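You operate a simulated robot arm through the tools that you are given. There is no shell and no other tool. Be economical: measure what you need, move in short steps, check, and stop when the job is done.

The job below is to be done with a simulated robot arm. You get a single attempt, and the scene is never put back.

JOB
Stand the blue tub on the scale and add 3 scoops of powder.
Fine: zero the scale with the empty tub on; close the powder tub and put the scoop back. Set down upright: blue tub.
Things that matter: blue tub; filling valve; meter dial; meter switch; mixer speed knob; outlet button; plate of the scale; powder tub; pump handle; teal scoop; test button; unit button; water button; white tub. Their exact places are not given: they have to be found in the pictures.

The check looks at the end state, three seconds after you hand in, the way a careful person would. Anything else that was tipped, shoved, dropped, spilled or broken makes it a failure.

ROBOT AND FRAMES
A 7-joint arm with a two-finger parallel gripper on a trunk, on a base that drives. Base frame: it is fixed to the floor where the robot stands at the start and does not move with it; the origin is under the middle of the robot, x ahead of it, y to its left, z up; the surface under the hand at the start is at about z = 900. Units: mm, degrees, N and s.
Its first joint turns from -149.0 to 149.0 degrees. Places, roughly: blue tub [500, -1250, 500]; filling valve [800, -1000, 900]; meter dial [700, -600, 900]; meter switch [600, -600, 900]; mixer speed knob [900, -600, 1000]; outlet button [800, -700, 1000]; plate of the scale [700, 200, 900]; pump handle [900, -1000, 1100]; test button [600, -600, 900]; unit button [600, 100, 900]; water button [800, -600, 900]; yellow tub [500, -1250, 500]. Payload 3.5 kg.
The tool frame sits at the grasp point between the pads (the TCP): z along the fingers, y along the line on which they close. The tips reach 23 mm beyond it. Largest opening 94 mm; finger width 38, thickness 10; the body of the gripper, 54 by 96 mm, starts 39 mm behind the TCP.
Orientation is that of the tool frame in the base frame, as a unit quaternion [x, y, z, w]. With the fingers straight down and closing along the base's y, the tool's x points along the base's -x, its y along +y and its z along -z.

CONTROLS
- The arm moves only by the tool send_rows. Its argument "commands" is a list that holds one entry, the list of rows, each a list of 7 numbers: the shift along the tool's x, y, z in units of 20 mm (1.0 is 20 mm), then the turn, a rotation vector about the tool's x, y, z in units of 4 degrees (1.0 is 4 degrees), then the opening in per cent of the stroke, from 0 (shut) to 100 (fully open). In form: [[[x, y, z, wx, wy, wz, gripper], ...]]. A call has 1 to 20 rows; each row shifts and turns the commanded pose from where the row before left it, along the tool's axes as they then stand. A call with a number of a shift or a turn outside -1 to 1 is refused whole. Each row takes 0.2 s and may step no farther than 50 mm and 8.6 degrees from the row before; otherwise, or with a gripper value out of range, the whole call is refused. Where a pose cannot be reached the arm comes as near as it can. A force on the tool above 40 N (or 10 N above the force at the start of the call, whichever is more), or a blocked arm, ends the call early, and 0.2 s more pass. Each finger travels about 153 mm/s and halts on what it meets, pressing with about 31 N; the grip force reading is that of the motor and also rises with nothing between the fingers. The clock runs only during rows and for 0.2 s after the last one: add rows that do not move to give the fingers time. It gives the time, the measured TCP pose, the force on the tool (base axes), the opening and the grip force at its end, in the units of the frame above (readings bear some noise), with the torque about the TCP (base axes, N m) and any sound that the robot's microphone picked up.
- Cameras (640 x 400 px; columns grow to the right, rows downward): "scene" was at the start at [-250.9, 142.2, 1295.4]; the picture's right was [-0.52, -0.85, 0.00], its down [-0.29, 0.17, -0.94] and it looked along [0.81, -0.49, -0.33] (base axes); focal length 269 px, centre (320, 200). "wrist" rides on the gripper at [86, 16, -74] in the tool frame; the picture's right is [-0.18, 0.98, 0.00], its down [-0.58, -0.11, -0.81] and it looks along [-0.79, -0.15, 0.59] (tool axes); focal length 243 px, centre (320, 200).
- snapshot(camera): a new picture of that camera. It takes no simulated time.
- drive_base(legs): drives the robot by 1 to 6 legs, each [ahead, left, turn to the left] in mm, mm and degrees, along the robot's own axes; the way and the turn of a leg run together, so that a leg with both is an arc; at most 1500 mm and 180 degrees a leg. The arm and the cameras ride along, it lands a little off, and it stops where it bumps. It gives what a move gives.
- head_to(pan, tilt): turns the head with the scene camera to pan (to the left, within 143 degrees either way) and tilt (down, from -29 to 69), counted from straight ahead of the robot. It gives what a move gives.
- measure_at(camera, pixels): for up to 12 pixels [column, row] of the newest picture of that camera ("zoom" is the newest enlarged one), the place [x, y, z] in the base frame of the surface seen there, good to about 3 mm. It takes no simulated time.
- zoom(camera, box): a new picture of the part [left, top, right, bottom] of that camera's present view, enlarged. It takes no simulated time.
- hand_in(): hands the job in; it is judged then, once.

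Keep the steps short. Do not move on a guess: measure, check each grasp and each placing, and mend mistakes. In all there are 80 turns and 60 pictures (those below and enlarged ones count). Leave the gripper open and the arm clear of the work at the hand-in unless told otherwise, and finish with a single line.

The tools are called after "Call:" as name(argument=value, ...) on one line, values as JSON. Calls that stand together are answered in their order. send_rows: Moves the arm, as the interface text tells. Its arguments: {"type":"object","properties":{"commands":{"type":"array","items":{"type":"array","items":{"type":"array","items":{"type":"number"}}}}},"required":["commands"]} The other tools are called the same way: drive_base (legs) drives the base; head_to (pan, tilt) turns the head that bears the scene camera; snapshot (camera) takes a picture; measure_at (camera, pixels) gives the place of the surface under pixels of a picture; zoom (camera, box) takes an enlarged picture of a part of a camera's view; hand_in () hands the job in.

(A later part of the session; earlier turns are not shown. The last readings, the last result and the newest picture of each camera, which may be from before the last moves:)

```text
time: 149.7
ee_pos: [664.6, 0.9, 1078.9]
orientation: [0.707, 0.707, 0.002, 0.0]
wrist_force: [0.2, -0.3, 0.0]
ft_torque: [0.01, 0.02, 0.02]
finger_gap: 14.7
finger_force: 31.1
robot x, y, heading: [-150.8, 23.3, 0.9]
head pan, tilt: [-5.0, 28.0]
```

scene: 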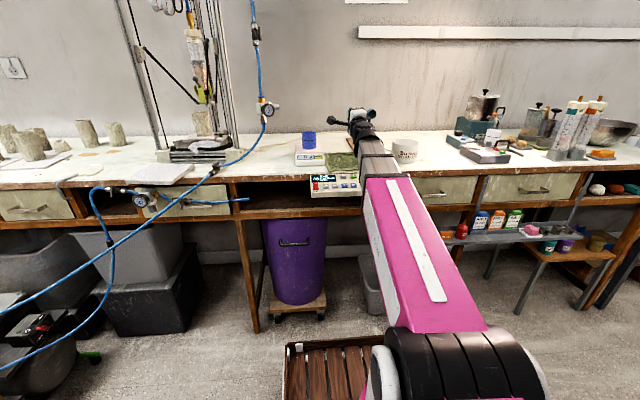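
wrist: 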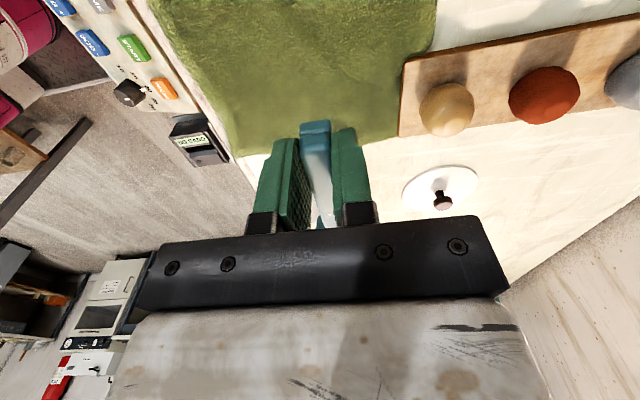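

Level again. Now I move over the pot and tilt the scoop 50° nose-down, with the cup aimed at (650,-238).

Call:
send_rows(commands=[[[-0.975, -0.073, -0.08, 0, 0, 0, 0], [-0.975, -0.073, -0.08, 0, 0, 0, 0], [-0.975, -0.073, -0.08, 0, 0, 0, 0], [-0.975, -0.073, -0.08, 0, 0, 0, 0], [-0.975, -0.073, -0.08, 0, 0, 0, 0], [-0.975, -0.073, -0.08, 0, 0, 0, 0], [-0.975, -0.073, -0.08, 0, 0, 0, 0], [-0.975, -0.073, -0.08, 0, 0, 0, 0], [-0.975, -0.073, -0.08, 0, 0, 0, 0], [-0.975, -0.073, -0.08, 0, 0, 0, 0], [0, 0, 0, 0, 0, 0, 0]]])

Call:
send_rows(commands=[[[0, 0, 0, 0, 1, 0, 0], [0, 0, 0, 0, 1, 0, 0], [0, 0, 0, 0, 1, 0, 0], [0, 0, 0, 0, 1, 0, 0], [0, 0, 0, 0, 1, 0, 0], [0, 0, 0, 0, 1, 0, 0], [0, 0, 0, 0, 1, 0, 0], [0, 0, 0, 0, 1, 0, 0], [0, 0, 0, 0, 1, 0, 0], [0, 0, 0, 0, 1, 0, 0], [0, 0, 0, 0, 1, 0, 0], [0, 0, 0, 0, 1, 0, 0], [0, 0, 0, 0, 0.5, 0, 0], [0, 0, 0, 0, 0, 0, 0]]])

Call:
snapshot(camera="scene")

```text
time: 152.1
ee_pos: [648.9, -192.6, 1095.9]
orientation: [0.707, 0.707, 0.002, -0.001]
wrist_force: [-0.1, 0.5, -0.9]
ft_torque: [0.03, -0.02, 0.01]
finger_gap: 14.9
finger_force: 31.1
robot x, y, heading: [-152.2, 23.0, 0.6]
head pan, tilt: [-5.0, 28.0]
```

```text
time: 155.1
ee_pos: [663.7, -178.1, 1071.3]
orientation: [0.641, 0.64, 0.303, -0.295]
wrist_force: [-0.4, 0.7, 0.3]
ft_torque: [-0.02, 0.0, -0.02]
finger_gap: 14.9
finger_force: 30.7
out of reach, approached as far as the arm can: row 7, 8, 9, 10, 11
robot x, y, heading: [-150.4, 24.5, 0.6]
head pan, tilt: [-5.0, 28.0]
```

```text
11 pictures are left
```

scene: 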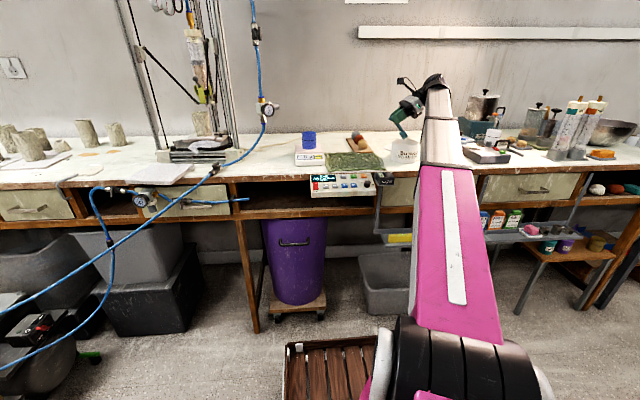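

Tilt reached 50°, but the arm drifted (reach limit, since the hand must come from the right). I'll raise 30 mm, move the base right by 150 mm for a better angle, and bring the hand back over the pot.

Call:
send_rows(commands=[[[0.575, 0, -0.48, 0, 0, 0, 0], [0.575, 0, -0.48, 0, 0, 0, 0], [0, 0, 0, 0, 0, 0, 0]]])

Call:
drive_base(legs=[[0, -150, -0.6]])

Call:
send_rows(commands=[[[0.482, 0, 0.575, 0, 0, 0, 0], [0.482, 0, 0.575, 0, 0, 0, 0], [0.482, 0, 0.575, 0, 0, 0, 0], [0.482, 0, 0.575, 0, 0, 0, 0], [0.482, 0, 0.575, 0, 0, 0, 0], [0.482, 0, 0.575, 0, 0, 0, 0], [0.482, 0, 0.575, 0, 0, 0, 0], [0.482, 0, 0.575, 0, 0, 0, 0], [0.482, 0, 0.575, 0, 0, 0, 0], [0, 0, 0, 0, 0, 0, 0]]])

```text
time: 155.9
ee_pos: [669.6, -167.0, 1092.2]
orientation: [0.642, 0.64, 0.304, -0.295]
wrist_force: [0.0, -0.8, -1.3]
ft_torque: [-0.02, 0.01, -0.04]
finger_gap: 14.8
finger_force: 31.0
out of reach, approached as far as the arm can: row 1, 2
robot x, y, heading: [-150.6, 25.7, 0.7]
head pan, tilt: [-5.0, 28.0]
```

```text
time: 157.3
ee_pos: [669.0, -330.1, 1092.7]
orientation: [0.646, 0.635, 0.307, -0.292]
wrist_force: [0.2, 0.1, -0.2]
ft_torque: [0.01, -0.02, -0.02]
finger_gap: 14.9
finger_force: 31.1
robot x, y, heading: [-150.2, -128.3, -0.2]
head pan, tilt: [-5.0, 28.0]
```

```text
time: 159.5
ee_pos: [671.5, -196.1, 1092.9]
orientation: [0.646, 0.635, 0.306, -0.292]
wrist_force: [0.3, 0.7, 0.0]
ft_torque: [0.0, -0.06, 0.04]
finger_gap: 14.8
finger_force: 31.0
robot x, y, heading: [-151.7, -126.5, -0.1]
head pan, tilt: [-5.0, 28.0]
```

Reachable now. I'll shift x by -21 mm to 650 and descend 60 mm toward the powder.

Call:
send_rows(commands=[[[0.05, -0.54, 0.05, 0, 0, 0, 0], [0, -0.54, 0, 0, 0, 0, 0], [-0.575, 0, 0.482, 0, 0, 0, 0], [-0.575, 0, 0.482, 0, 0, 0, 0], [-0.575, 0, 0.482, 0, 0, 0, 0], [-0.575, 0, 0.482, 0, 0, 0, 0], [0, 0, 0, 0, 0, 0, 0]]])

Call:
zoom(camera="scene", box=[350, 90, 510, 190])

```text
time: 161.1
ee_pos: [650.1, -194.0, 1030.9]
orientation: [0.647, 0.634, 0.307, -0.291]
wrist_force: [0.1, 0.2, -0.1]
ft_torque: [0.01, -0.01, 0.02]
finger_gap: 14.8
finger_force: 30.7
robot x, y, heading: [-151.0, -125.4, 0.2]
head pan, tilt: [-5.0, 28.0]
```

```text
4.00 times, centred on (430, 140) of scene
```

zoom: 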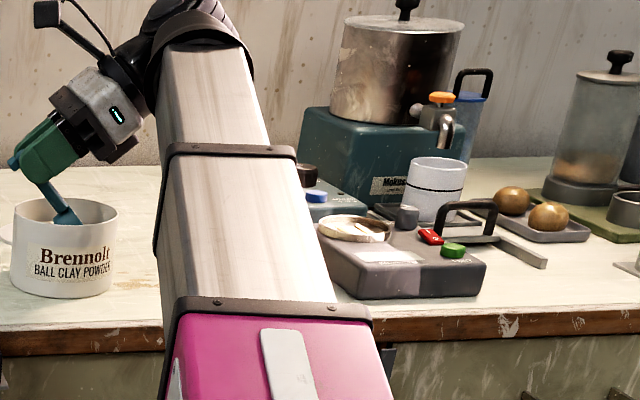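

The cup is at the pot mouth with fingers clear of the rim. I'll descend 26 mm into the powder, push forward 6 mm, then level while lifting.

Call:
send_rows(commands=[[[-0.4, 0, 0.334, 0, 0, 0, 0], [-0.4, 0, 0.334, 0, 0, 0, 0], [-0.2, 0, 0.167, 0, 0, 0, 0], [-0.193, 0, -0.23, 0, 0, 0, 0], [0, 0, 0, 0, 0, 0, 0]]])

Call:
send_rows(commands=[[[0.209, 0, 0.088, 0, -0.96, 0, 0], [0.197, 0, 0.075, 0, -0.96, 0, 0], [0.185, 0, 0.064, 0, -0.96, 0, 0], [0.173, 0, 0.053, 0, -0.96, 0, 0], [0.159, 0, 0.043, 0, -0.96, 0, 0], [0.145, 0, 0.034, 0, -0.96, 0, 0], [0.13, 0, 0.026, 0, -0.96, 0, 0], [0.115, 0, 0.019, 0, -0.96, 0, 0], [0.099, 0, 0.013, 0, -0.96, 0, 0], [0.084, 0, 0.008, 0, -0.96, 0, 0], [0.067, 0, 0.004, 0, -0.96, 0, 0], [0.05, 0, 0, 0, -0.96, 0, 0], [0.034, 0, 0, 0, -0.96, 0, 0], [0, 0, -0.5, 0, 0, 0, 0], [0, 0, 0, 0, 0, 0, 0]]])

Call:
zoom(camera="scene", box=[340, 90, 440, 160])

```text
time: 162.3
ee_pos: [650.9, -199.0, 1004.2]
orientation: [0.646, 0.635, 0.307, -0.292]
wrist_force: [-0.3, -1.0, -0.2]
ft_torque: [0.0, 0.01, 0.02]
finger_gap: 14.8
finger_force: 30.7
robot x, y, heading: [-154.0, -128.1, 0.1]
head pan, tilt: [-5.0, 28.0]
```

```text
time: 165.5
ee_pos: [650.8, -166.7, 1025.7]
orientation: [0.716, 0.698, 0.005, 0.003]
wrist_force: [-0.1, -0.6, 0.2]
ft_torque: [0.0, -0.01, -0.04]
finger_gap: 15.1
finger_force: 30.8
robot x, y, heading: [-149.0, -125.7, -0.0]
head pan, tilt: [-5.0, 28.0]
```

```text
5.71 times, centred on (390, 125) of scene
```

zoom: 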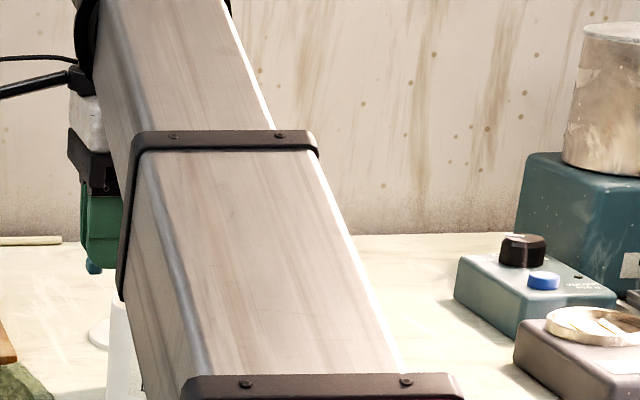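

I can't see the cup from here. I'll raise it 40 mm, carry it level to the tub (cup centre → (717,165)), and check there.

Call:
send_rows(commands=[[[0, 0, -1, 0, 0, 0, 0], [0, 0, -1, 0, 0, 0, 0], [0.5, 0.1, 0, 0, 0, 0, 0], [1, 0.165, 0, 0, 0, 0, 0], [1, 0.165, 0, 0, 0, 0, 0], [1, 0.165, 0, 0, 0, 0, 0], [1, 0.165, 0, 0, 0, 0, 0], [1, 0.165, 0, 0, 0, 0, 0], [1, 0.165, 0, 0, 0, 0, 0], [1, 0.165, 0, 0, 0, 0, 0], [1, 0.165, 0, 0, 0, 0, 0], [1, 0.165, 0, 0, 0, 0, 0], [1, 0.165, 0, 0, 0, 0, 0], [1, 0.165, 0, 0, 0, 0, 0], [1, 0.165, 0, 0, 0, 0, 0], [1, 0.165, 0, 0, 0, 0, 0], [1, 0.165, 0, 0, 0, 0, 0], [1, 0.165, 0, 0, 0, 0, 0], [1, 0.165, 0, 0, 0, 0, 0], [0, 0, 0, 0, 0, 0, 0]]])

Call:
send_rows(commands=[[[1, 0.165, 0, 0, 0, 0, 0], [1, 0.165, 0, 0, 0, 0, 0], [1, 0.165, 0, 0, 0, 0, 0], [0.8, 0.165, 0, 0, 0, 0, 0], [0, 0, 0, 0, 0, 0, 0]]])

Call:
head_to(pan=12, tilt=28)

Call:
snapshot(camera="scene")

```text
time: 169.7
ee_pos: [712.1, 161.0, 1069.0]
orientation: [0.715, 0.699, 0.006, 0.003]
wrist_force: [-0.4, 0.0, 0.1]
ft_torque: [0.02, 0.01, -0.05]
finger_gap: 14.9
finger_force: 30.4
robot x, y, heading: [-152.6, -122.6, 0.1]
head pan, tilt: [-5.0, 28.0]
```

```text
time: 170.9
ee_pos: [729.9, 235.1, 1069.0]
orientation: [0.715, 0.699, 0.005, 0.004]
wrist_force: [-0.3, 0.1, -0.5]
ft_torque: [0.01, 0.02, 0.03]
finger_gap: 15.1
finger_force: 30.7
robot x, y, heading: [-148.4, -124.5, -0.1]
head pan, tilt: [-5.0, 28.0]
```

```text
time: 171.7
ee_pos: [728.7, 235.4, 1069.4]
orientation: [0.715, 0.699, 0.004, 0.004]
wrist_force: [-0.5, 0.1, -0.1]
ft_torque: [-0.01, -0.03, 0.01]
finger_gap: 15.1
finger_force: 31.0
robot x, y, heading: [-147.8, -127.7, -0.2]
head pan, tilt: [12.0, 28.0]
```

```text
8 pictures are left
```

scene: 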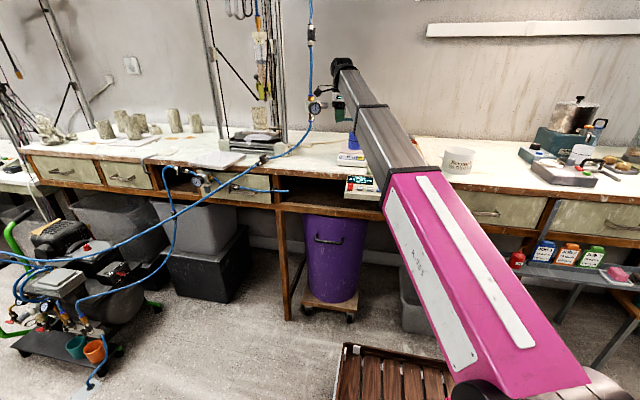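

I'll check how far the gauge and hose at (314,108) are from the hand before rolling.

Call:
measure_at(camera="scene", pixels=[[314, 108], [324, 90], [311, 60], [305, 130], [340, 105], [353, 141], [355, 135]])

```text
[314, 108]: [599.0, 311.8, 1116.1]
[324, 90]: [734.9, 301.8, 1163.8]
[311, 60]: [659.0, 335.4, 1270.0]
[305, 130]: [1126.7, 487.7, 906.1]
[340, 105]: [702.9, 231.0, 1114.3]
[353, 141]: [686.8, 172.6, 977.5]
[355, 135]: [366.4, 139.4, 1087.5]
```

The gauge at (599,312,1116) leaves a gap of at least ~25 mm to the hand's swing. I'll set the cup over the tub (TCP → (715,239,1057)) and roll in two stages.

Call:
send_rows(commands=[[[0.18, -0.7, 0.3, 0, 0, 0, 0], [0, 0, 0.3, 0, 0, 0, 0], [0, 0, 0, -1, 0, 0, 0], [0, 0, 0, -1, 0, 0, 0], [0, 0, 0, -1, 0, 0, 0], [0, 0, 0, -1, 0, 0, 0], [0, 0, 0, -1, 0, 0, 0], [0, 0, 0, -1, 0, 0, 0], [0, 0, 0, -1, 0, 0, 0], [0, 0, 0, -1, 0, 0, 0], [0, 0, 0, -1, 0, 0, 0], [0, 0, 0, -1, 0, 0, 0], [0, 0, 0, -1, 0, 0, 0], [0, 0, 0, -1, 0, 0, 0], [0, 0, 0, -1, 0, 0, 0], [0, 0, 0, -1, 0, 0, 0]]])

Call:
send_rows(commands=[[[0, 0, 0, -1, 0, 0, 0], [0, 0, 0, -1, 0, 0, 0], [0, 0, 0, -1, 0, 0, 0], [0, 0, 0, -1, 0, 0, 0], [0, 0, 0, -1, 0, 0, 0], [0, 0, 0, -1, 0, 0, 0], [0, 0, 0, -1, 0, 0, 0], [0, 0, 0, -1, 0, 0, 0], [0, 0, 0, -1, 0, 0, 0], [0, 0, 0, 0, 0, 0, 0], [0, 0, 0, 0, 0, 0, 0], [0, 0, 0, 0, 0, 0, 0]]])

Call:
zoom(camera="scene", box=[300, 85, 420, 175])

```text
time: 174.2
ee_pos: [720.1, 242.2, 1058.3]
orientation: [0.68, 0.657, 0.231, 0.229]
wrist_force: [3.1, -0.4, -0.3]
ft_torque: [0.05, 0.17, -0.24]
finger_gap: 15.2
finger_force: 30.6
robot x, y, heading: [-150.5, -126.5, -0.3]
head pan, tilt: [12.0, 28.0]
stopped in row 12: the force on the tool passed its limit at 49 N (the readings are from after the stop); the commanded pose is now the measured one
```

```text
time: 174.6
ee_pos: [724.0, 242.7, 1060.9]
orientation: [0.675, 0.645, 0.256, 0.251]
wrist_force: [2.1, -0.8, -0.6]
ft_torque: [0.0, 0.15, -0.2]
finger_gap: 15.2
finger_force: 30.6
robot x, y, heading: [-148.1, -124.9, -0.1]
head pan, tilt: [12.0, 28.0]
stopped in row 2: the force on the tool passed its limit at 48 N (the readings are from after the stop); the commanded pose is now the measured one
```

```text
4.44 times, centred on (360, 130) of scene
```

zoom: 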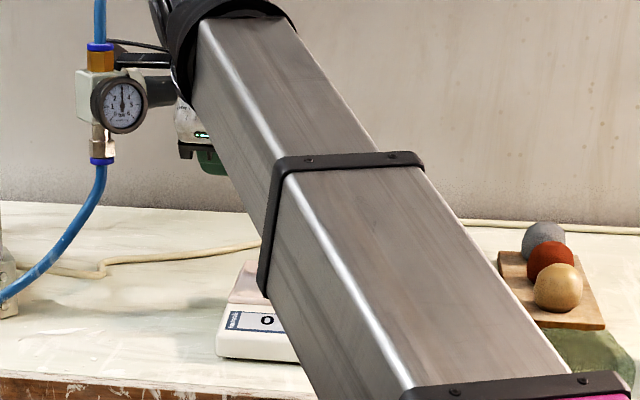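

The camera stalk touched the regulator. I'll roll straight back to level and retreat to the right. Then I'll yaw 90° so the hand pours from the robot's side, pointing left, well away from the regulator.

Call:
send_rows(commands=[[[0, 0, 0, 0.955, 0, -0.055, 0], [0, 0, 0, 0.955, 0, -0.055, 0], [0, 0, 0, 0.955, 0, -0.055, 0], [0, 0, 0, 0.955, 0, -0.055, 0], [0, 0, 0, 0.955, 0, -0.055, 0], [0, 0, 0, 0.955, 0, -0.055, 0], [0, 0, 0, 0.955, 0, -0.055, 0], [0, 0, 0, 0.955, 0, -0.055, 0], [0, 0, 0, 0.955, 0, -0.055, 0], [0, 0, 0, 0.955, 0, -0.055, 0], [0, 0, 0, 0.955, 0, -0.055, 0], [-1, 0, 0, 0, 0, 0, 0], [-1, 0, 0, 0, 0, 0, 0], [-1, 0, 0, 0, 0, 0, 0], [-1, 0, 0, 0, 0, 0, 0], [0, 0, 0, 0, 0, 0, 0]]])

Call:
zoom(camera="scene", box=[280, 70, 400, 170])

```text
time: 178.0
ee_pos: [724.3, 163.2, 1061.5]
orientation: [0.707, 0.707, 0.002, -0.002]
wrist_force: [-0.2, 0.1, -0.8]
ft_torque: [-0.01, 0.0, 0.04]
finger_gap: 15.0
finger_force: 31.3
robot x, y, heading: [-150.9, -128.7, 0.3]
head pan, tilt: [12.0, 28.0]
```

```text
4.00 times, centred on (340, 120) of scene
```

zoom: 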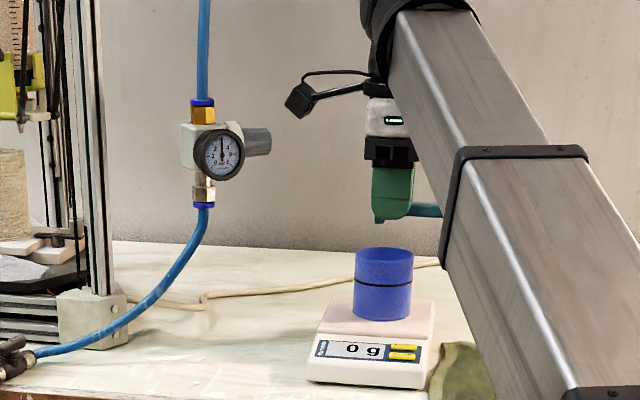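

The scale reads 0 g, nothing is spilled and the regulator looks untouched. I'll back the base 60 mm for forearm clearance, then yaw 90° in stages (cup ends at +x).

Call:
drive_base(legs=[[-60, 0, 0]])

Call:
send_rows(commands=[[[0, 0, 0, 0, 0, -1, 0], [0, 0, 0, 0, 0, -1, 0], [0, 0, 0, 0, 0, -1, 0], [0, 0, 0, 0, 0, -1, 0], [0, 0, 0, 0, 0, -1, 0], [0, 0, 0, 0, 0, -1, 0], [0, 0, 0, 0, 0, -1, 0], [0, 0, 0, 0, 0, -1, 0], [0, 0, 0, 0, 0, -1, 0], [0, 0, 0, 0, 0, -1, 0], [0, 0, 0, 0, 0, -1, 0], [0, 0, 0, 0, 0, -1, 0], [0, 0, 0, 0, 0, -1, 0], [0, 0, 0, 0, 0, -1, 0], [0, 0, 0, 0, 0, -1, 0], [0, 0, 0, 0, 0, -1, 0], [0, 0, 0, 0, 0, -1, 0], [0, 0, 0, 0, 0, -1, 0], [0, 0, 0, 0, 0, -1, 0], [0, 0, 0, 0, 0, -1, 0]]])

Call:
send_rows(commands=[[[0, 0, 0, 0, 0, -1, 0], [0, 0, 0, 0, 0, -1, 0], [0, 0, 0, 0, 0, -0.5, 0], [0, 0, 0, 0, 0, 0, 0]]])

```text
time: 179.0
ee_pos: [662.1, 161.4, 1061.8]
orientation: [0.707, 0.707, 0.002, -0.002]
wrist_force: [1.0, 0.6, 0.1]
ft_torque: [0.01, 0.0, 0.01]
finger_gap: 15.3
finger_force: 31.4
robot x, y, heading: [-209.7, -127.0, -0.1]
head pan, tilt: [12.0, 28.0]
```

```text
time: 183.2
ee_pos: [663.0, 161.8, 1061.8]
orientation: [0.087, 0.996, 0.003, -0.001]
wrist_force: [0.4, -0.3, -1.2]
ft_torque: [-0.04, 0.06, 0.0]
finger_gap: 15.2
finger_force: 31.0
robot x, y, heading: [-213.2, -124.7, -0.0]
head pan, tilt: [12.0, 28.0]
```

```text
time: 184.2
ee_pos: [663.0, 161.0, 1062.2]
orientation: [0.0, 1.0, 0.003, -0.001]
wrist_force: [-0.3, -0.7, 0.3]
ft_torque: [0.01, 0.0, 0.02]
finger_gap: 15.4
finger_force: 31.4
robot x, y, heading: [-212.1, -124.3, 0.0]
head pan, tilt: [12.0, 28.0]
```

Yaw done, no contact. Now I move to TCP (643,161,1056), which puts the cup over the tub centre, and roll.

Call:
send_rows(commands=[[[1, 0, 0.3, 0, 0, 0, 0], [0, 0, 0, -1, 0, 0, 0], [0, 0, 0, -1, 0, 0, 0], [0, 0, 0, -1, 0, 0, 0], [0, 0, 0, -1, 0, 0, 0], [0, 0, 0, -1, 0, 0, 0], [0, 0, 0, -1, 0, 0, 0], [0, 0, 0, -1, 0, 0, 0], [0, 0, 0, -1, 0, 0, 0], [0, 0, 0, -1, 0, 0, 0], [0, 0, 0, -1, 0, 0, 0], [0, 0, 0, -1, 0, 0, 0], [0, 0, 0, -1, 0, 0, 0], [0, 0, 0, -1, 0, 0, 0], [0, 0, 0, -1, 0, 0, 0], [0, 0, 0, 0, 0, 0, 0]]])

Call:
send_rows(commands=[[[0, 0, 0, -1, 0, 0, 0], [0, 0, 0, -1, 0, 0, 0], [0, 0, 0, -1, 0, 0, 0], [0, 0, 0, -1, 0, 0, 0], [0, 0, 0, -1, 0, 0, 0], [0, 0, 0, -1, 0, 0, 0], [0, 0, 0, -1, 0, 0, 0], [0, 0, 0, -1, 0, 0, 0], [0, 0, 0, -1, 0, 0, 0], [0, 0, 0, -1, 0, 0, 0], [0, 0, 0, -1, 0, 0, 0], [0, 0, 0, 0, 0, 0, 0]]])

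```text
time: 187.6
ee_pos: [644.1, 161.9, 1055.4]
orientation: [0.0, 0.881, 0.472, 0.0]
wrist_force: [-0.5, -0.4, -0.8]
ft_torque: [0.0, 0.04, 0.02]
finger_gap: 15.3
finger_force: 31.2
robot x, y, heading: [-212.3, -126.2, 0.1]
head pan, tilt: [12.0, 28.0]
```

```text
time: 190.2
ee_pos: [642.0, 161.7, 1055.9]
orientation: [0.0, 0.64, 0.768, 0.0]
wrist_force: [0.2, 0.4, 0.4]
ft_torque: [0.03, 0.0, -0.01]
finger_gap: 15.0
finger_force: 31.0
robot x, y, heading: [-210.6, -125.3, 0.1]
head pan, tilt: [12.0, 28.0]
```

100° reached freely. I'll go 16° further, pause, and look at the scale.

Call:
send_rows(commands=[[[0, 0, 0, -1, 0, 0, 0], [0, 0, 0, -1, 0, 0, 0], [0, 0, 0, -1, 0, 0, 0], [0, 0, 0, -1, 0, 0, 0], [0, 0, 0, 0, 0, 0, 0], [0, 0, 0, 0, 0, 0, 0], [0, 0, 0, 0, 0, 0, 0], [0, 0, 0, 0, 0, 0, 0]]])

Call:
zoom(camera="scene", box=[300, 90, 420, 170])

```text
time: 192.0
ee_pos: [642.6, 162.7, 1056.1]
orientation: [0.0, 0.527, 0.85, 0.001]
wrist_force: [0.5, 1.1, -0.8]
ft_torque: [-0.04, 0.01, -0.01]
finger_gap: 15.0
finger_force: 30.6
robot x, y, heading: [-213.3, -122.7, -0.5]
head pan, tilt: [12.0, 28.0]
```

```text
5.00 times, centred on (360, 130) of scene
```

zoom: 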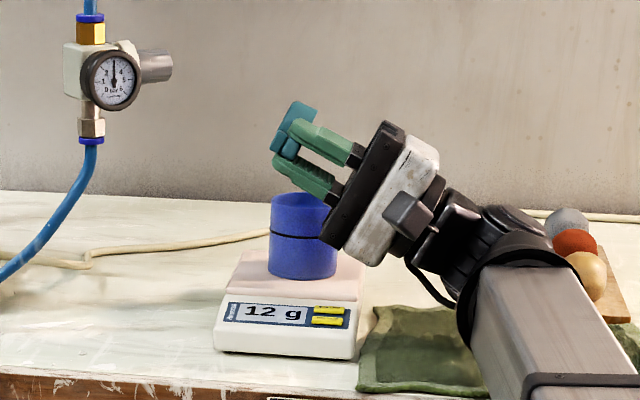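

It works: 12 g in the tub, nothing spilled. Next I roll back to level, move right, and yaw back for the second scoop.

Call:
send_rows(commands=[[[0, 0, 0, 1, 0, 0, 0], [0, 0, 0, 1, 0, 0, 0], [0, 0, 0, 1, 0, 0, 0], [0, 0, 0, 1, 0, 0, 0], [0, 0, 0, 1, 0, 0, 0], [0, 0, 0, 1, 0, 0, 0], [0, 0, 0, 1, 0, 0, 0], [0, 0, 0, 1, 0, 0, 0], [0, 0, 0, 1, 0, 0, 0], [0, 0, 0, 1, 0, 0, 0], [0, 0, 0, 1, 0, 0, 0], [0, 0, 0, 1, 0, 0, 0], [0, 0, 0, 1, 0, 0, 0], [0, 0, 0, 1, 0, 0, 0], [0, 0, 0, 1, 0, 0, 0], [0, 0, 0, 1, 0, 0, 0], [0, 0, 0, 1, 0, 0, 0], [0, 0, 0, 1, 0, 0, 0], [0, 0, 0, 1, 0, 0, 0], [0, 0, 0, 1, 0, 0, 0]]])

Call:
send_rows(commands=[[[0, 0, 0, 1, 0, 0, 0], [0, 0, 0, 1, 0, 0, 0], [0, 0, 0, 1, 0, 0, 0], [0, 0, 0, 1, 0, 0, 0], [0, 0, 0, 1, 0, 0, 0], [0, 0, 0, 1, 0, 0, 0], [0, 0, 0, 1, 0, 0, 0], [0, 0, 0, 1, 0, 0, 0], [0, 0, 0, 1, 0, 0, 0], [-0.5, -1, -0.5, 0.1, 0, 0, 0], [-0.5, -1, -0.5, 0, 0, 0, 0], [0, -1, -0.5, 0, 0, 0, 0], [0, -1, -0.5, 0, 0, 0, 0], [0, -1, 0, 0, 0, 0, 0], [0, -1, 0, 0, 0, 0, 0], [0, -1, 0, 0, 0, 0, 0], [0, -1, 0, 0, 0, 0, 0], [0, 0, 0, 0, 0, 0, 0]]])

Call:
send_rows(commands=[[[0, 0, 0, 0, 0, 1, 0], [0, 0, 0, 0, 0, 1, 0], [0, 0, 0, 0, 0, 1, 0], [0, 0, 0, 0, 0, 1, 0], [0, 0, 0, 0, 0, 1, 0], [0, 0, 0, 0, 0, 1, 0], [0, 0, 0, 0, 0, 1, 0], [0, 0, 0, 0, 0, 1, 0], [0, 0, 0, 0, 0, 1, 0], [0, 0, 0, 0, 0, 1, 0], [0, 0, 0, 0, 0, 1, 0], [0, 0, 0, 0, 0, 1, 0], [0, 0, 0, 0, 0, 1, 0], [0, 0, 0, 0, 0, 1, 0], [0, 0, 0, 0, 0, 1, 0], [0, 0, 0, 0, 0, 1, 0], [0, 0, 0, 0, 0, 1, 0], [0, 0, 0, 0, 0, 1, 0], [0, 0, 0, 0, 0, 1, 0], [0, 0, 0, 0, 0, 1, 0]]])

Call:
send_rows(commands=[[[0, 0, 0, 0, 0, 1, 0], [0, 0, 0, 0, 0, 1, 0], [0, 0, 0, 0, 0, 0.5, 0], [0, 0, 0, 0, 0, 0, 0]]])

```text
time: 196.2
ee_pos: [641.9, 160.9, 1055.7]
orientation: [0.001, 0.95, 0.311, 0.0]
wrist_force: [-0.1, 0.3, 0.1]
ft_torque: [-0.01, 0.02, -0.02]
finger_gap: 14.7
finger_force: 31.0
robot x, y, heading: [-210.0, -125.3, -0.3]
head pan, tilt: [12.0, 28.0]
```

```text
time: 200.0
ee_pos: [661.7, 0.3, 1095.3]
orientation: [0.001, 1.0, 0.0, 0.0]
wrist_force: [0.6, 0.8, 0.1]
ft_torque: [-0.04, -0.03, 0.03]
finger_gap: 14.9
finger_force: 31.4
robot x, y, heading: [-210.4, -126.4, -0.0]
head pan, tilt: [12.0, 28.0]
```

```text
time: 204.2
ee_pos: [660.5, -0.7, 1094.4]
orientation: [0.644, 0.765, -0.001, 0.0]
wrist_force: [-0.3, -0.4, -0.7]
ft_torque: [0.01, -0.01, 0.04]
finger_gap: 14.9
finger_force: 30.7
robot x, y, heading: [-212.3, -127.9, -0.3]
head pan, tilt: [12.0, 28.0]
```

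```text
time: 205.2
ee_pos: [662.2, 1.2, 1095.6]
orientation: [0.708, 0.707, -0.001, 0.0]
wrist_force: [0.4, 0.2, 0.3]
ft_torque: [-0.02, 0.01, 0.02]
finger_gap: 14.7
finger_force: 31.1
robot x, y, heading: [-208.9, -126.9, -0.1]
head pan, tilt: [12.0, 28.0]
```

Level at (662,1,1096). I move over the pot and tilt 50° nose-down.

Call:
send_rows(commands=[[[-0.976, -0.06, 0, 0, 0, 0, 0], [-0.976, -0.06, 0, 0, 0, 0, 0], [-0.976, -0.06, 0, 0, 0, 0, 0], [-0.976, -0.06, 0, 0, 0, 0, 0], [-0.976, -0.06, 0, 0, 0, 0, 0], [-0.976, -0.06, 0, 0, 0, 0, 0], [-0.976, -0.06, 0, 0, 0, 0, 0], [-0.976, -0.06, 0, 0, 0, 0, 0], [-0.976, -0.06, 0, 0, 0, 0, 0], [-0.976, -0.06, 0, 0, 0, 0, 0], [0, 0, 0, 0, 0, 0, 0]]])

Call:
send_rows(commands=[[[0, 0, 0, 0, 1, 0, 0], [0, 0, 0, 0, 1, 0, 0], [0, 0, 0, 0, 1, 0, 0], [0, 0, 0, 0, 1, 0, 0], [0, 0, 0, 0, 1, 0, 0], [0, 0, 0, 0, 1, 0, 0], [0, 0, 0, 0, 1, 0, 0], [0, 0, 0, 0, 1, 0, 0], [0, 0, 0, 0, 1, 0, 0], [0, 0, 0, 0, 1, 0, 0], [0, 0, 0, 0, 1, 0, 0], [0, 0, 0, 0, 1, 0, 0], [0, 0, 0, 0, 0.5, 0, 0], [0, 0, 0, 0, 0, 0, 0]]])

```text
time: 207.6
ee_pos: [649.0, -195.1, 1096.9]
orientation: [0.707, 0.707, 0.0, 0.0]
wrist_force: [-0.6, 0.3, -0.2]
ft_torque: [-0.01, -0.01, 0.01]
finger_gap: 14.7
finger_force: 31.5
robot x, y, heading: [-211.9, -132.3, -0.1]
head pan, tilt: [12.0, 28.0]
```

```text
time: 210.6
ee_pos: [651.8, -194.6, 1094.5]
orientation: [0.642, 0.641, 0.298, -0.298]
wrist_force: [-0.3, -0.1, 0.0]
ft_torque: [0.03, -0.02, 0.0]
finger_gap: 14.9
finger_force: 30.9
robot x, y, heading: [-212.5, -124.3, 0.0]
head pan, tilt: [12.0, 28.0]
```

Pose is as wanted. Now I dip 92 mm, push, level out while lifting, and raise.

Call:
send_rows(commands=[[[-0.613, 0, 0.514, 0, 0, 0, 0], [-0.613, 0, 0.514, 0, 0, 0, 0], [-0.613, 0, 0.514, 0, 0, 0, 0], [-0.613, 0, 0.514, 0, 0, 0, 0], [-0.613, 0, 0.514, 0, 0, 0, 0], [-0.479, 0, 0.402, 0, 0, 0, 0], [-0.193, 0, -0.23, 0, 0, 0, 0], [0, 0, 0, 0, 0, 0, 0]]])

Call:
send_rows(commands=[[[0.209, 0, 0.088, 0, -0.96, 0, 0], [0.197, 0, 0.075, 0, -0.96, 0, 0], [0.185, 0, 0.064, 0, -0.96, 0, 0], [0.173, 0, 0.053, 0, -0.96, 0, 0], [0.159, 0, 0.043, 0, -0.96, 0, 0], [0.145, 0, 0.034, 0, -0.96, 0, 0], [0.13, 0, 0.026, 0, -0.96, 0, 0], [0.115, 0, 0.019, 0, -0.96, 0, 0], [0.099, 0, 0.013, 0, -0.96, 0, 0], [0.084, 0, 0.008, 0, -0.96, 0, 0], [0.067, 0, 0.004, 0, -0.96, 0, 0], [0.05, 0, 0, 0, -0.96, 0, 0], [0.034, 0, 0, 0, -0.96, 0, 0], [0, 0, -0.5, 0, 0, 0, 0], [0, 0, -1, 0, 0, 0, 0], [0, 0, -1, 0, 0, 0, 0], [0, 0, 0, 0, 0, 0, 0]]])

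```text
time: 212.4
ee_pos: [649.7, -201.5, 1003.5]
orientation: [0.641, 0.641, 0.299, -0.298]
wrist_force: [0.2, 0.2, -0.5]
ft_torque: [0.0, 0.0, 0.02]
finger_gap: 15.0
finger_force: 31.1
robot x, y, heading: [-209.6, -124.2, -0.3]
head pan, tilt: [12.0, 28.0]
```

```text
time: 216.0
ee_pos: [647.9, -168.2, 1063.7]
orientation: [0.708, 0.706, 0.0, 0.0]
wrist_force: [0.7, -0.8, -1.2]
ft_torque: [0.03, 0.0, -0.01]
finger_gap: 14.8
finger_force: 31.2
robot x, y, heading: [-211.1, -129.4, -0.2]
head pan, tilt: [12.0, 28.0]
```

Level, cup up at z≈1059. I'll carry it to (663,161), yaw 90°, and set it for the pour.

Call:
send_rows(commands=[[[0.5, 0.045, 0, 0, 0, 0, 0], [1, 0.045, 0, 0, 0, 0, 0], [1, 0.045, 0, 0, 0, 0, 0], [1, 0.045, 0, 0, 0, 0, 0], [1, 0.045, 0, 0, 0, 0, 0], [1, 0.045, 0, 0, 0, 0, 0], [1, 0.045, 0, 0, 0, 0, 0], [1, 0.045, 0, 0, 0, 0, 0], [1, 0.045, 0, 0, 0, 0, 0], [1, 0.045, 0, 0, 0, 0, 0], [1, 0.045, 0, 0, 0, 0, 0], [1, 0.045, 0, 0, 0, 0, 0], [1, 0.045, 0, 0, 0, 0, 0], [1, 0.045, 0, 0, 0, 0, 0], [1, 0.045, 0, 0, 0, 0, 0], [1, 0.045, 0, 0, 0, 0, 0], [0.95, 0.045, 0, 0, 0, 0, 0], [0, 0, 0, 0, 0, 0, 0]]])

Call:
send_rows(commands=[[[0, 0, 0, 0, 0, -1, 0], [0, 0, 0, 0, 0, -1, 0], [0, 0, 0, 0, 0, -1, 0], [0, 0, 0, 0, 0, -1, 0], [0, 0, 0, 0, 0, -1, 0], [0, 0, 0, 0, 0, -1, 0], [0, 0, 0, 0, 0, -1, 0], [0, 0, 0, 0, 0, -1, 0], [0, 0, 0, 0, 0, -1, 0], [0, 0, 0, 0, 0, -1, 0], [0, 0, 0, 0, 0, -1, 0], [0, 0, 0, 0, 0, -1, 0], [0, 0, 0, 0, 0, -1, 0], [0, 0, 0, 0, 0, -1, 0], [0, 0, 0, 0, 0, -1, 0], [0, 0, 0, 0, 0, -1, 0], [0, 0, 0, 0, 0, -1, 0], [0, 0, 0, 0, 0, -1, 0], [0, 0, 0, 0, 0, -1, 0], [0, 0, 0, 0, 0, -1, 0]]])

Call:
send_rows(commands=[[[0, 0, 0, 0, 0, -1, 0], [0, 0, 0, 0, 0, -1, 0], [0, 0, 0, 0, 0, -0.5, 0], [1, 0, 0.35, 0, 0, 0, 0], [0, 0, 0, 0, 0, 0, 0]]])

```text
time: 219.8
ee_pos: [664.3, 161.3, 1064.4]
orientation: [0.708, 0.707, 0.0, 0.0]
wrist_force: [0.0, -0.8, 0.4]
ft_torque: [0.01, 0.01, -0.01]
finger_gap: 15.1
finger_force: 31.3
robot x, y, heading: [-211.9, -125.8, -0.0]
head pan, tilt: [12.0, 28.0]
```

```text
time: 224.0
ee_pos: [666.4, 161.4, 1065.4]
orientation: [0.087, 0.996, 0.001, 0.0]
wrist_force: [-0.5, 0.4, -1.4]
ft_torque: [-0.01, 0.01, -0.01]
finger_gap: 15.2
finger_force: 31.4
robot x, y, heading: [-212.5, -128.0, 0.1]
head pan, tilt: [12.0, 28.0]
```

```text
time: 225.2
ee_pos: [646.2, 163.2, 1056.5]
orientation: [0.0, 1.0, 0.001, 0.0]
wrist_force: [0.4, -0.1, 0.1]
ft_torque: [0.02, -0.01, -0.01]
finger_gap: 14.8
finger_force: 31.1
robot x, y, heading: [-213.4, -127.2, -0.1]
head pan, tilt: [12.0, 28.0]
```

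At the pour pose (646,163,1056.5). I trim x by 3 mm, then roll 116° and pause.

Call:
send_rows(commands=[[[0.15, 0, 0, 0, 0, 0, 0], [0, 0, 0, -1, 0, 0, 0], [0, 0, 0, -1, 0, 0, 0], [0, 0, 0, -1, 0, 0, 0], [0, 0, 0, -1, 0, 0, 0], [0, 0, 0, -1, 0, 0, 0], [0, 0, 0, -1, 0, 0, 0], [0, 0, 0, -1, 0, 0, 0], [0, 0, 0, -1, 0, 0, 0], [0, 0, 0, -1, 0, 0, 0], [0, 0, 0, -1, 0, 0, 0], [0, 0, 0, -1, 0, 0, 0], [0, 0, 0, -1, 0, 0, 0], [0, 0, 0, -1, 0, 0, 0], [0, 0, 0, -1, 0, 0, 0], [0, 0, 0, 0, 0, 0, 0]]])

Call:
send_rows(commands=[[[0, 0, 0, -1, 0, 0, 0], [0, 0, 0, -1, 0, 0, 0], [0, 0, 0, -1, 0, 0, 0], [0, 0, 0, -1, 0, 0, 0], [0, 0, 0, -1, 0, 0, 0], [0, 0, 0, -1, 0, 0, 0], [0, 0, 0, -1, 0, 0, 0], [0, 0, 0, -1, 0, 0, 0], [0, 0, 0, -1, 0, 0, 0], [0, 0, 0, -1, 0, 0, 0], [0, 0, 0, -1, 0, 0, 0], [0, 0, 0, -1, 0, 0, 0], [0, 0, 0, -1, 0, 0, 0], [0, 0, 0, -1, 0, 0, 0], [0, 0, 0, -1, 0, 0, 0], [0, 0, 0, 0, 0, 0, 0], [0, 0, 0, 0, 0, 0, 0], [0, 0, 0, 0, 0, 0, 0], [0, 0, 0, 0, 0, 0, 0]]])

Call:
zoom(camera="scene", box=[300, 90, 420, 170])

```text
time: 228.6
ee_pos: [643.7, 162.0, 1057.1]
orientation: [0.001, 0.883, 0.47, 0.001]
wrist_force: [-0.4, 0.3, -1.0]
ft_torque: [0.01, -0.02, -0.01]
finger_gap: 15.1
finger_force: 31.2
robot x, y, heading: [-214.0, -126.7, -0.0]
head pan, tilt: [12.0, 28.0]
```

```text
time: 232.6
ee_pos: [642.7, 162.3, 1056.8]
orientation: [0.0, 0.53, 0.848, 0.0]
wrist_force: [0.2, -0.4, -0.4]
ft_torque: [0.03, 0.0, -0.02]
finger_gap: 15.0
finger_force: 30.5
robot x, y, heading: [-209.4, -124.9, 0.0]
head pan, tilt: [12.0, 28.0]
```

```text
5.00 times, centred on (360, 130) of scene
```

zoom: 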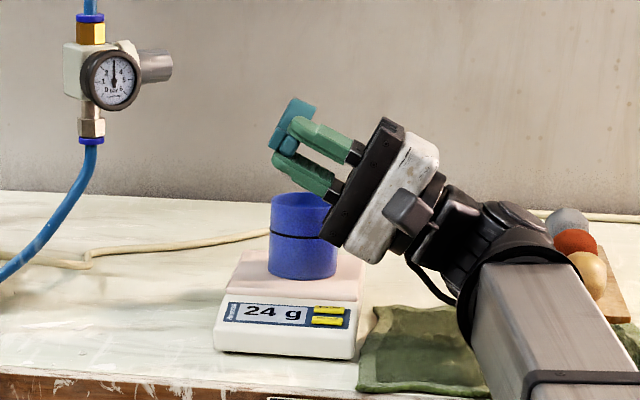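

24 g now, 12 g per scoop. I repeat the return to the pot for the third.

Call:
send_rows(commands=[[[0, 0, 0, 1, 0, 0, 0], [0, 0, 0, 1, 0, 0, 0], [0, 0, 0, 1, 0, 0, 0], [0, 0, 0, 1, 0, 0, 0], [0, 0, 0, 1, 0, 0, 0], [0, 0, 0, 1, 0, 0, 0], [0, 0, 0, 1, 0, 0, 0], [0, 0, 0, 1, 0, 0, 0], [0, 0, 0, 1, 0, 0, 0], [0, 0, 0, 1, 0, 0, 0], [0, 0, 0, 1, 0, 0, 0], [0, 0, 0, 1, 0, 0, 0], [0, 0, 0, 1, 0, 0, 0], [0, 0, 0, 1, 0, 0, 0], [0, 0, 0, 1, 0, 0, 0], [0, 0, 0, 1, 0, 0, 0], [0, 0, 0, 1, 0, 0, 0], [0, 0, 0, 1, 0, 0, 0], [0, 0, 0, 1, 0, 0, 0], [0, 0, 0, 1, 0, 0, 0]]])

Call:
send_rows(commands=[[[0, 0, 0, 1, 0, 0, 0], [0, 0, 0, 1, 0, 0, 0], [0, 0, 0, 1, 0, 0, 0], [0, 0, 0, 1, 0, 0, 0], [0, 0, 0, 1, 0, 0, 0], [0, 0, 0, 1, 0, 0, 0], [0, 0, 0, 1, 0, 0, 0], [0, 0, 0, 1, 0, 0, 0], [0, 0, 0, 1, 0, 0, 0], [-0.5, -1, -0.5, 0, 0, 0, 0], [-0.5, -1, -0.5, 0, 0, 0, 0], [0, -1, -0.5, 0, 0, 0, 0], [0, -1, -0.5, 0, 0, 0, 0], [0, -1, 0, 0, 0, 0, 0], [0, -1, 0, 0, 0, 0, 0], [0, -1, 0, 0, 0, 0, 0], [0, -1, 0, 0, 0, 0, 0], [0, 0, 0, 0, 0, 0, 0]]])

Call:
send_rows(commands=[[[0, 0, 0, 0, 0, 1, 0], [0, 0, 0, 0, 0, 1, 0], [0, 0, 0, 0, 0, 1, 0], [0, 0, 0, 0, 0, 1, 0], [0, 0, 0, 0, 0, 1, 0], [0, 0, 0, 0, 0, 1, 0], [0, 0, 0, 0, 0, 1, 0], [0, 0, 0, 0, 0, 1, 0], [0, 0, 0, 0, 0, 1, 0], [0, 0, 0, 0, 0, 1, 0], [0, 0, 0, 0, 0, 1, 0], [0, 0, 0, 0, 0, 1, 0], [0, 0, 0, 0, 0, 1, 0], [0, 0, 0, 0, 0, 1, 0], [0, 0, 0, 0, 0, 1, 0], [0, 0, 0, 0, 0, 1, 0], [0, 0, 0, 0, 0, 1, 0], [0, 0, 0, 0, 0, 1, 0], [0, 0, 0, 0, 0, 1, 0], [0, 0, 0, 0, 0, 1, 0]]])

Call:
send_rows(commands=[[[0, 0, 0, 0, 0, 1, 0], [0, 0, 0, 0, 0, 1, 0], [0, 0, 0, 0, 0, 0.5, 0], [0, 0, 0, 0, 0, 0, 0]]])

```text
time: 236.8
ee_pos: [641.8, 161.5, 1057.9]
orientation: [0.001, 0.951, 0.309, 0.001]
wrist_force: [0.4, 0.7, -0.1]
ft_torque: [-0.04, -0.02, -0.01]
finger_gap: 15.0
finger_force: 31.0
robot x, y, heading: [-213.2, -126.2, -0.5]
head pan, tilt: [12.0, 28.0]
```

```text
time: 240.6
ee_pos: [662.6, 0.8, 1098.2]
orientation: [0.001, 1.0, 0.0, 0.0]
wrist_force: [-0.4, -0.8, 0.0]
ft_torque: [-0.02, 0.02, -0.02]
finger_gap: 15.1
finger_force: 30.8
robot x, y, heading: [-212.2, -127.8, 0.1]
head pan, tilt: [12.0, 28.0]
```

```text
time: 244.8
ee_pos: [662.6, 0.9, 1096.8]
orientation: [0.644, 0.765, 0.001, 0.0]
wrist_force: [-0.1, -0.5, 0.1]
ft_torque: [0.01, 0.01, 0.01]
finger_gap: 14.8
finger_force: 31.9
robot x, y, heading: [-205.7, -126.2, -0.2]
head pan, tilt: [12.0, 28.0]
```

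```text
time: 245.8
ee_pos: [663.1, 0.9, 1095.7]
orientation: [0.708, 0.706, 0.0, 0.0]
wrist_force: [0.2, -0.7, 0.6]
ft_torque: [-0.04, 0.01, 0.01]
finger_gap: 15.0
finger_force: 31.3
robot x, y, heading: [-211.8, -125.3, -0.0]
head pan, tilt: [12.0, 28.0]
```

The pose matches the last cycle. I go over the pot again and tilt.

Call:
send_rows(commands=[[[-0.976, -0.06, 0, 0, 0, 0, 0], [-0.976, -0.06, 0, 0, 0, 0, 0], [-0.976, -0.06, 0, 0, 0, 0, 0], [-0.976, -0.06, 0, 0, 0, 0, 0], [-0.976, -0.06, 0, 0, 0, 0, 0], [-0.976, -0.06, 0, 0, 0, 0, 0], [-0.976, -0.06, 0, 0, 0, 0, 0], [-0.976, -0.06, 0, 0, 0, 0, 0], [-0.976, -0.06, 0, 0, 0, 0, 0], [-0.976, -0.06, 0, 0, 0, 0, 0], [0, 0, 0, 0, 0, 0, 0]]])

Call:
send_rows(commands=[[[0, 0, 0, 0, 1, 0, 0], [0, 0, 0, 0, 1, 0, 0], [0, 0, 0, 0, 1, 0, 0], [0, 0, 0, 0, 1, 0, 0], [0, 0, 0, 0, 1, 0, 0], [0, 0, 0, 0, 1, 0, 0], [0, 0, 0, 0, 1, 0, 0], [0, 0, 0, 0, 1, 0, 0], [0, 0, 0, 0, 1, 0, 0], [0, 0, 0, 0, 1, 0, 0], [0, 0, 0, 0, 1, 0, 0], [0, 0, 0, 0, 1, 0, 0], [0, 0, 0, 0, 0.5, 0, 0], [0, 0, 0, 0, 0, 0, 0]]])

```text
time: 248.2
ee_pos: [650.8, -194.7, 1095.3]
orientation: [0.707, 0.707, 0.001, 0.0]
wrist_force: [-0.1, -0.1, 0.6]
ft_torque: [0.01, -0.02, 0.02]
finger_gap: 15.2
finger_force: 31.5
robot x, y, heading: [-213.9, -126.2, -0.0]
head pan, tilt: [12.0, 28.0]
```

```text
time: 251.2
ee_pos: [650.3, -193.7, 1096.0]
orientation: [0.641, 0.64, 0.3, -0.299]
wrist_force: [-0.1, -0.3, -0.2]
ft_torque: [0.01, 0.01, 0.03]
finger_gap: 14.8
finger_force: 30.9
robot x, y, heading: [-209.5, -130.6, -0.2]
head pan, tilt: [12.0, 28.0]
```

I dip a little deeper this time (95 mm), as the level has dropped.

Call:
send_rows(commands=[[[-0.613, 0, 0.514, 0, 0, 0, 0], [-0.613, 0, 0.514, 0, 0, 0, 0], [-0.613, 0, 0.514, 0, 0, 0, 0], [-0.613, 0, 0.514, 0, 0, 0, 0], [-0.613, 0, 0.514, 0, 0, 0, 0], [-0.575, 0, 0.482, 0, 0, 0, 0], [-0.193, 0, -0.23, 0, 0, 0, 0], [0, 0, 0, 0, 0, 0, 0]]])

Call:
send_rows(commands=[[[0.209, 0, 0.088, 0, -0.96, 0, 0], [0.197, 0, 0.075, 0, -0.96, 0, 0], [0.185, 0, 0.064, 0, -0.96, 0, 0], [0.173, 0, 0.053, 0, -0.96, 0, 0], [0.159, 0, 0.043, 0, -0.96, 0, 0], [0.145, 0, 0.034, 0, -0.96, 0, 0], [0.13, 0, 0.026, 0, -0.96, 0, 0], [0.115, 0, 0.019, 0, -0.96, 0, 0], [0.099, 0, 0.013, 0, -0.96, 0, 0], [0.084, 0, 0.008, 0, -0.96, 0, 0], [0.067, 0, 0.004, 0, -0.96, 0, 0], [0.05, 0, 0, 0, -0.96, 0, 0], [0.034, 0, 0, 0, -0.96, 0, 0], [0, 0, -0.6, 0, 0, 0, 0], [0, 0, -1, 0, 0, 0, 0], [0, 0, -1, 0, 0, 0, 0], [0, 0, 0, 0, 0, 0, 0]]])

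Call:
send_rows(commands=[[[0.5, 0.045, 0, 0, 0, 0, 0], [1, 0.045, 0, 0, 0, 0, 0], [1, 0.045, 0, 0, 0, 0, 0], [1, 0.045, 0, 0, 0, 0, 0], [1, 0.045, 0, 0, 0, 0, 0], [1, 0.045, 0, 0, 0, 0, 0], [1, 0.045, 0, 0, 0, 0, 0], [1, 0.045, 0, 0, 0, 0, 0], [1, 0.045, 0, 0, 0, 0, 0], [1, 0.045, 0, 0, 0, 0, 0], [1, 0.045, 0, 0, 0, 0, 0], [1, 0.045, 0, 0, 0, 0, 0], [1, 0.045, 0, 0, 0, 0, 0], [1, 0.045, 0, 0, 0, 0, 0], [1, 0.045, 0, 0, 0, 0, 0], [1, 0.045, 0, 0, 0, 0, 0], [0.95, 0.045, 0, 0, 0, 0, 0], [0, 0, 0, 0, 0, 0, 0]]])

```text
time: 253.0
ee_pos: [649.3, -199.9, 998.9]
orientation: [0.641, 0.64, 0.299, -0.299]
wrist_force: [0.0, 0.1, -0.8]
ft_torque: [0.02, 0.0, 0.0]
finger_gap: 15.2
finger_force: 31.5
robot x, y, heading: [-212.7, -125.2, -0.3]
head pan, tilt: [12.0, 28.0]
```

```text
time: 256.6
ee_pos: [651.2, -167.7, 1066.5]
orientation: [0.707, 0.707, 0.001, -0.001]
wrist_force: [0.1, 0.7, -0.1]
ft_torque: [0.0, 0.01, -0.02]
finger_gap: 15.0
finger_force: 30.8
robot x, y, heading: [-210.6, -124.2, -0.4]
head pan, tilt: [12.0, 28.0]
```

```text
time: 260.4
ee_pos: [665.2, 163.1, 1066.5]
orientation: [0.707, 0.707, 0.002, -0.001]
wrist_force: [0.9, 0.4, 0.2]
ft_torque: [0.01, -0.02, -0.02]
finger_gap: 15.1
finger_force: 31.0
robot x, y, heading: [-215.5, -124.5, 0.1]
head pan, tilt: [12.0, 28.0]
5 turns are left
```

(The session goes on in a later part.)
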